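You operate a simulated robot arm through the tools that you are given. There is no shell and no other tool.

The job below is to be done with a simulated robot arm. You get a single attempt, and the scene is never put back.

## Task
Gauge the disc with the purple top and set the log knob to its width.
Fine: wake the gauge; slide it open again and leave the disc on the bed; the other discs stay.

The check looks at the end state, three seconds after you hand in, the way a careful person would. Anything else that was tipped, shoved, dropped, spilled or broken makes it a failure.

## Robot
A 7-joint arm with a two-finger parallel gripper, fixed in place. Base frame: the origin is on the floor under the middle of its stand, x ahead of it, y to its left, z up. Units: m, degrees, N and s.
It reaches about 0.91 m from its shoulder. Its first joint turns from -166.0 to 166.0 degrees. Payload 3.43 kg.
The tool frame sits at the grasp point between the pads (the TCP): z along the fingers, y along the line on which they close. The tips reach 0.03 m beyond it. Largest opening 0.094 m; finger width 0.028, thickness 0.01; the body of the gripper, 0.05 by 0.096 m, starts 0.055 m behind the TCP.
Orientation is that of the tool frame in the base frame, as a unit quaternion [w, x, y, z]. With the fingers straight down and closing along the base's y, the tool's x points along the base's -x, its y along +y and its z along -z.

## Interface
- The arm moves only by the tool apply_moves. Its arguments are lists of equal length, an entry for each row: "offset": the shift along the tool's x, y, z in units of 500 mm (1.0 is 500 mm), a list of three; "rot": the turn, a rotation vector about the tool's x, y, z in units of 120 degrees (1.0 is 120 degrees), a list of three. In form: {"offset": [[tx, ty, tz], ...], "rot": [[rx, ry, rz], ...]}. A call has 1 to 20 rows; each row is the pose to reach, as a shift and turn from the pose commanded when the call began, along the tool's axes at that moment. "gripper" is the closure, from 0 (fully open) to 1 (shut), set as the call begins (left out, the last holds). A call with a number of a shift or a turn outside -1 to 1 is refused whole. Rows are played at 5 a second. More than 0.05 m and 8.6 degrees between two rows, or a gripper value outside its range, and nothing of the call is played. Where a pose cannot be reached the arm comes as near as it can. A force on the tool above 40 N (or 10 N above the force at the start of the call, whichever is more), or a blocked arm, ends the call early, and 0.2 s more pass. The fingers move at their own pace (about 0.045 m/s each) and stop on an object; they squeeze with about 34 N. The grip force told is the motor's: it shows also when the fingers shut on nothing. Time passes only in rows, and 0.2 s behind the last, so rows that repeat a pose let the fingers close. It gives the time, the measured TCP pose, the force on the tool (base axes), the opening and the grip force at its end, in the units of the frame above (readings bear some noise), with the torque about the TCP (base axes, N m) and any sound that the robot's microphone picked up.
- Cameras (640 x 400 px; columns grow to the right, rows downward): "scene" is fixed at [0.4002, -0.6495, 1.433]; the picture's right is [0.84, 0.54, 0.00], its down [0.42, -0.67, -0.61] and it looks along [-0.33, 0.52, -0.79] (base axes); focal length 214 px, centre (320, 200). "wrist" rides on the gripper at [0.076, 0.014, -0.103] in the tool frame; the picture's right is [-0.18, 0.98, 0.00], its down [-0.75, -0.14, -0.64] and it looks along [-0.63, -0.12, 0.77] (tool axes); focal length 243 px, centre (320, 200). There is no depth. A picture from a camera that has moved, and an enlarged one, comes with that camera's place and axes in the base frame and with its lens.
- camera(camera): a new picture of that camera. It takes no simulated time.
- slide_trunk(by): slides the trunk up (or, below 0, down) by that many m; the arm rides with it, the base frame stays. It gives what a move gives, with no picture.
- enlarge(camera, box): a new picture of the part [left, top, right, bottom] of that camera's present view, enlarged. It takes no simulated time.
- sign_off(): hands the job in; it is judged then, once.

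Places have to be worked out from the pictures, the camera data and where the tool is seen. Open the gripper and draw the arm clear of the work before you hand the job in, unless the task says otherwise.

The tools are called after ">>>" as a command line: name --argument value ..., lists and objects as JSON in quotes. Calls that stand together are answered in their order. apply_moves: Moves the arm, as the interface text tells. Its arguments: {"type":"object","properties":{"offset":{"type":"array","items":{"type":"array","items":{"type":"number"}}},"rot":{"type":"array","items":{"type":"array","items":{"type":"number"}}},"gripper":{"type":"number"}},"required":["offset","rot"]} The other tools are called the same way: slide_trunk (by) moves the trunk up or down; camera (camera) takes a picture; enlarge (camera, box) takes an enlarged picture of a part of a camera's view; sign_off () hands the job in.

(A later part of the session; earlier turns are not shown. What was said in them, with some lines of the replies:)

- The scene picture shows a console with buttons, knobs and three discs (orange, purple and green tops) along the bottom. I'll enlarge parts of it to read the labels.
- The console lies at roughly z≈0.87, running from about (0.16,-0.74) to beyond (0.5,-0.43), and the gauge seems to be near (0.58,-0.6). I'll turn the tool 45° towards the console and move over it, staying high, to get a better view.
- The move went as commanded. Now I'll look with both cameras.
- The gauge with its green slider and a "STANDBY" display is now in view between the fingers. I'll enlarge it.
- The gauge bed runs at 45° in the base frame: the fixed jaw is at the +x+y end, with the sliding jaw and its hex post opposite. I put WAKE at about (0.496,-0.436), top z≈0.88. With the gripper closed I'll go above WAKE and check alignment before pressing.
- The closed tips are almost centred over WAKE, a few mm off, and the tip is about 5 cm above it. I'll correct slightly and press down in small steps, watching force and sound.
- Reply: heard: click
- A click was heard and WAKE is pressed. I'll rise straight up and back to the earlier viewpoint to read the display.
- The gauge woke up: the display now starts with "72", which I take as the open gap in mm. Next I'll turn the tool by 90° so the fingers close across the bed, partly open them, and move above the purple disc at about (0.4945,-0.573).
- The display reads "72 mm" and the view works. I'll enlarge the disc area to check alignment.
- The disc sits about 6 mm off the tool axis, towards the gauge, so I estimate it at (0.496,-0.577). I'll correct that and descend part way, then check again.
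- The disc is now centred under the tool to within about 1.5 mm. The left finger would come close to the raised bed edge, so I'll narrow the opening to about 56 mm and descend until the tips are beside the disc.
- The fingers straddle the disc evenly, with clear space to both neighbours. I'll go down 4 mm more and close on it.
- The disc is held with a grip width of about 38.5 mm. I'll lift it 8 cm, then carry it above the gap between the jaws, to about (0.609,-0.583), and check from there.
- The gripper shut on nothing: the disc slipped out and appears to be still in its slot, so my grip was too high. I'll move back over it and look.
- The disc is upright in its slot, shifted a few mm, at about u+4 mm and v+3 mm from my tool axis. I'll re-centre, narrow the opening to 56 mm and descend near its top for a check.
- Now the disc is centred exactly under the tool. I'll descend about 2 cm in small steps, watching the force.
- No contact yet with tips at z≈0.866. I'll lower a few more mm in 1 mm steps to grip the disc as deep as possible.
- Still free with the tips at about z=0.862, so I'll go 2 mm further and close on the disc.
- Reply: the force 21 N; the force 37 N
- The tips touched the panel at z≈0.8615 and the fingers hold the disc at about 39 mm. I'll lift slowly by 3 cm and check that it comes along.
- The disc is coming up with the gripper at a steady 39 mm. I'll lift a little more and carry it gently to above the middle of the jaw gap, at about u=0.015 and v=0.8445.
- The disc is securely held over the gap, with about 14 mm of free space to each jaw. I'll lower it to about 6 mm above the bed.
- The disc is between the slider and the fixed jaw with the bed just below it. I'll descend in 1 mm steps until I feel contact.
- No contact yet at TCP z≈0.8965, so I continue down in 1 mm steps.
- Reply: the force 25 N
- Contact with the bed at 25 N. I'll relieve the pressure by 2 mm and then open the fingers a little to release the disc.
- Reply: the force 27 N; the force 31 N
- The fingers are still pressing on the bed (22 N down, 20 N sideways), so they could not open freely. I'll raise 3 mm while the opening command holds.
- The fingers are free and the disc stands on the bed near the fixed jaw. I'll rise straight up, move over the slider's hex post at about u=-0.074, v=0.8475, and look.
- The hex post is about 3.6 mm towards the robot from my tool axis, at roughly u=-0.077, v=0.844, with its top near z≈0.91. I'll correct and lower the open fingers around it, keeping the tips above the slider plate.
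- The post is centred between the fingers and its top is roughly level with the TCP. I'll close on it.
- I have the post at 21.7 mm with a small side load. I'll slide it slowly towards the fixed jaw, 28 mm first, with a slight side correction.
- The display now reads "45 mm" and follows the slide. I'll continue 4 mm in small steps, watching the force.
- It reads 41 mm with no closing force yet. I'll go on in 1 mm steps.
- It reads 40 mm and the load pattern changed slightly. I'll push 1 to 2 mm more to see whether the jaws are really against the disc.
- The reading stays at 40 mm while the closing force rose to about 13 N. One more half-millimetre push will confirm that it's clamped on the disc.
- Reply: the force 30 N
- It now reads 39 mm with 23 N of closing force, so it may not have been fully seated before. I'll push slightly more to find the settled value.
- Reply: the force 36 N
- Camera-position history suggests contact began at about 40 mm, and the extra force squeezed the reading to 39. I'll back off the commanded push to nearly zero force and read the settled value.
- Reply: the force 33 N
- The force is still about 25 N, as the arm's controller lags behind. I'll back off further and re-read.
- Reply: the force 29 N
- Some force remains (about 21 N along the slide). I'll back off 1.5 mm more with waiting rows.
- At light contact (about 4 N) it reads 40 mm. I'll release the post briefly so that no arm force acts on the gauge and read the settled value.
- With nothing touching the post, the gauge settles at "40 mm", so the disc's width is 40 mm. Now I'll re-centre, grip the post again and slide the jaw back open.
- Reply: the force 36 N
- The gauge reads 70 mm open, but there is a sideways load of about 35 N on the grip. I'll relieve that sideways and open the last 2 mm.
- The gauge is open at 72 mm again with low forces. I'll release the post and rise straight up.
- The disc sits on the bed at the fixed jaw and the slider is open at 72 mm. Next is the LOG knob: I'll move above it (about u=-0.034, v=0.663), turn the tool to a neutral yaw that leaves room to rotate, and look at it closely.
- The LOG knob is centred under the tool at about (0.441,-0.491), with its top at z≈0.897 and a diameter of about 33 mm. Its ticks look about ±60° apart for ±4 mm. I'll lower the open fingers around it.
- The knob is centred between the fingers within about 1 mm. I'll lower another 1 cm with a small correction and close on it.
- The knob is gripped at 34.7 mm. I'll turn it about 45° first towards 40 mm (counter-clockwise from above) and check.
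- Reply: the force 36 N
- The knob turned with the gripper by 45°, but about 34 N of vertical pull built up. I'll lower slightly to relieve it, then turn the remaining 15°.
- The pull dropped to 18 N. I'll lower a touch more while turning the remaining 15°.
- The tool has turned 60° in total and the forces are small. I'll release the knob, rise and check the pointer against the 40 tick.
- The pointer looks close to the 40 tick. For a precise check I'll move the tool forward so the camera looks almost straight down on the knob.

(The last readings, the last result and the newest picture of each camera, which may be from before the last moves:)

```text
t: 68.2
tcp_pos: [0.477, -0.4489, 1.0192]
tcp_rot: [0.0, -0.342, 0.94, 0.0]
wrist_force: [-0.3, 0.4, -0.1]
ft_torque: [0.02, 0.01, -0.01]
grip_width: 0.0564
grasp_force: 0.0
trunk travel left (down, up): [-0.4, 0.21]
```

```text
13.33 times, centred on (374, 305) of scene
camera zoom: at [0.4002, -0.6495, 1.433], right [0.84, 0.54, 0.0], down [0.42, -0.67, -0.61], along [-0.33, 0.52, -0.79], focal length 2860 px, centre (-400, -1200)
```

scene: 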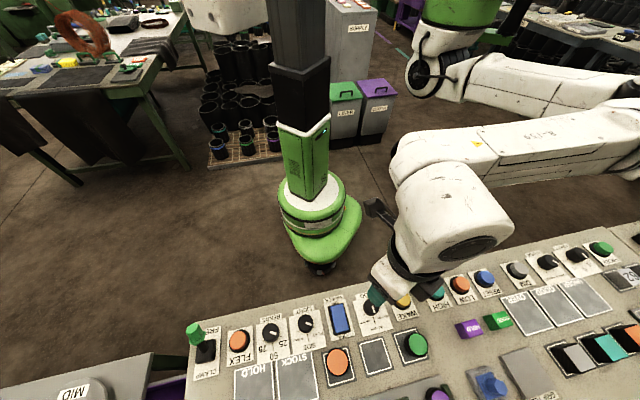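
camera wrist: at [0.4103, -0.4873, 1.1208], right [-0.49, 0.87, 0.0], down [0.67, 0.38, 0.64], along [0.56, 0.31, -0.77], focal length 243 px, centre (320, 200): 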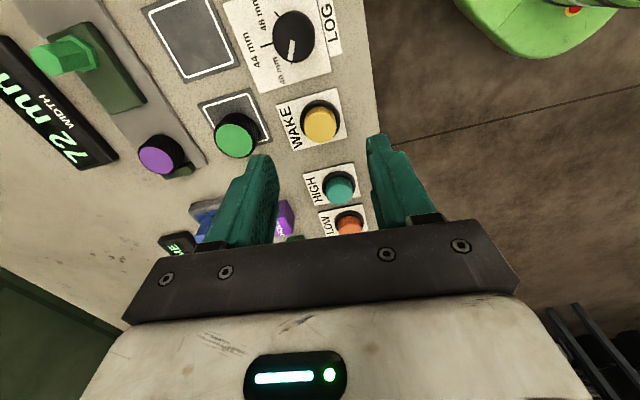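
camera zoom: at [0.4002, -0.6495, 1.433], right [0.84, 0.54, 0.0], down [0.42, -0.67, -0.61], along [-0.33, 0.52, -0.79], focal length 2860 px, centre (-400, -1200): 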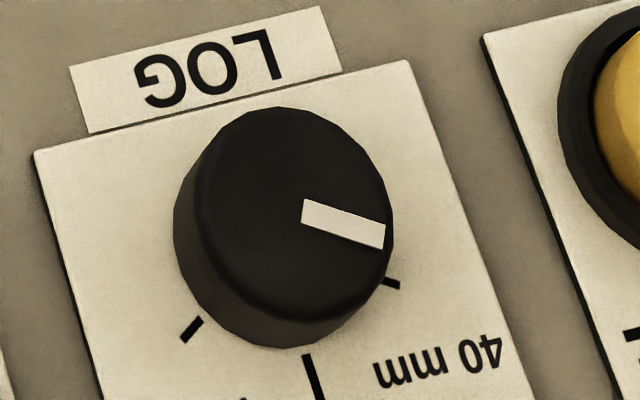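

In this near-vertical view the pointer direction (16.0° in the base frame) matches the 40 tick (16.0°), so LOG is set to 40 mm. The gauge is still awake at 72 mm, so I'll open the gripper fully and draw the arm up and away.

>>> apply_moves --offset '[[0, 0, -0.08], [0, 0, -0.16], [0, 0, -0.24], [0.05, 0.05, -0.3], [0.1, 0.1, -0.32], [0.16, 0.155, -0.32], [0.215, 0.21, -0.32], [0.27, 0.265, -0.32], [0.32, 0.315, -0.32], [0.372, 0.365, -0.32]]' --rot '[[0, 0, 0], [0, 0, 0], [0, 0, 0], [0, 0, 0.04], [0, 0, 0.09], [0, 0, 0.14], [0, 0, 0.19], [0, 0, 0.24], [0, 0, 0.29], [0, 0, 0.333]]' --gripper 0

>>> camera --camera "scene"

>>> enlarge --camera "scene" --box '[320, 270, 520, 400]'

>>> camera --camera "wrist"

```text
t: 70.4
tcp_pos: [0.2169, -0.4309, 1.1752]
tcp_rot: [0.001, 0.001, 1.0, 0.0]
wrist_force: [-0.3, -0.4, 0.4]
ft_torque: [0.01, 0.05, -0.02]
grip_width: 0.094
grasp_force: 0.1
trunk travel left (down, up): [-0.4, 0.21]
```

```text
taken
```

scene: 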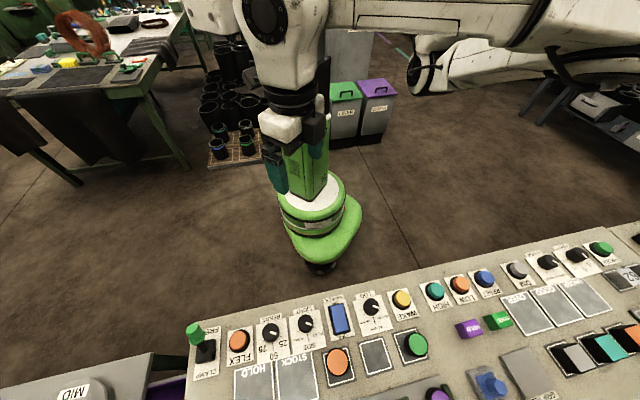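

```text
3.08 times, centred on (420, 335) of scene
camera zoom: at [0.4002, -0.6495, 1.433], right [0.84, 0.54, 0.0], down [0.42, -0.67, -0.61], along [-0.33, 0.52, -0.79], focal length 660 px, centre (12, -215)
```

zoom: 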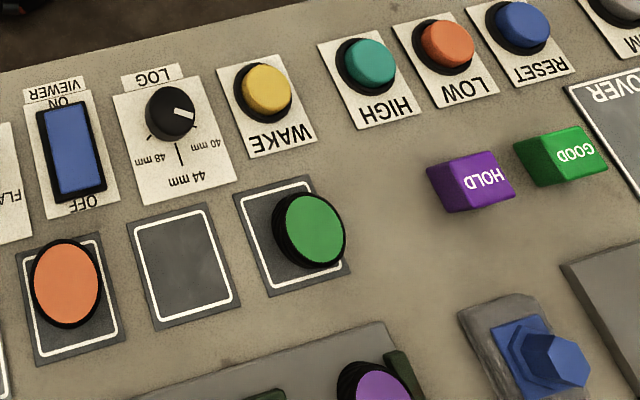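

```text
taken
camera wrist: at [0.1404, -0.4171, 1.2771], right [0.19, 0.98, 0.0], down [0.75, -0.14, 0.64], along [0.63, -0.12, -0.77], focal length 243 px, centre (320, 200)
```

wrist: 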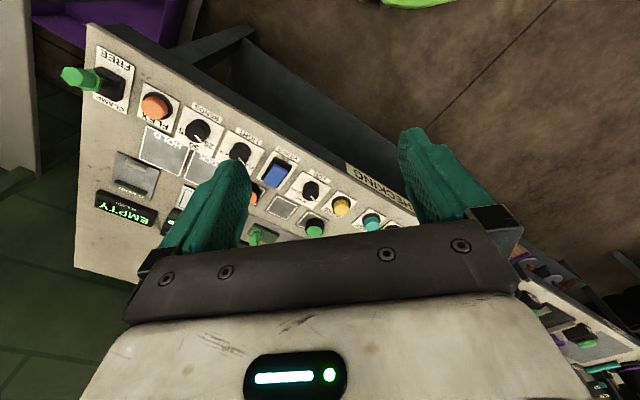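

The final pictures show the purple disc on the gauge bed, the gauge open and the orange and green discs in their slots. LOG is at 40 mm, the gripper is open and the arm is clear, so I'm handing in the job.

>>> sign_off

```text
The job is handed in.
```

I gauged the purple-topped disc at **40 mm**, set the LOG knob to 40 mm and handed the job in.

- **Reading:** The display showed 40 mm at light contact and stayed there after I let go of the slider. It dropped to 39 mm only when I pressed hard, so I took 40 mm as the width.
- **Knob:** The last close-up showed the pointer lined up with the 40 tick.
- **Gauge:** I woke it and slid it back open, where it read 72 mm, the same as when it first woke. The disc is on the bed against the fixed jaw.
- **Slip:** The purple disc slipped out of my first grip and moved a few mm in its slot. It stayed upright, and the second lift held.
- **Other discs:** In the final picture the orange and green discs were still in their slots.
- **Arm:** The gripper is open and the arm is back near its starting position, clear of the console.
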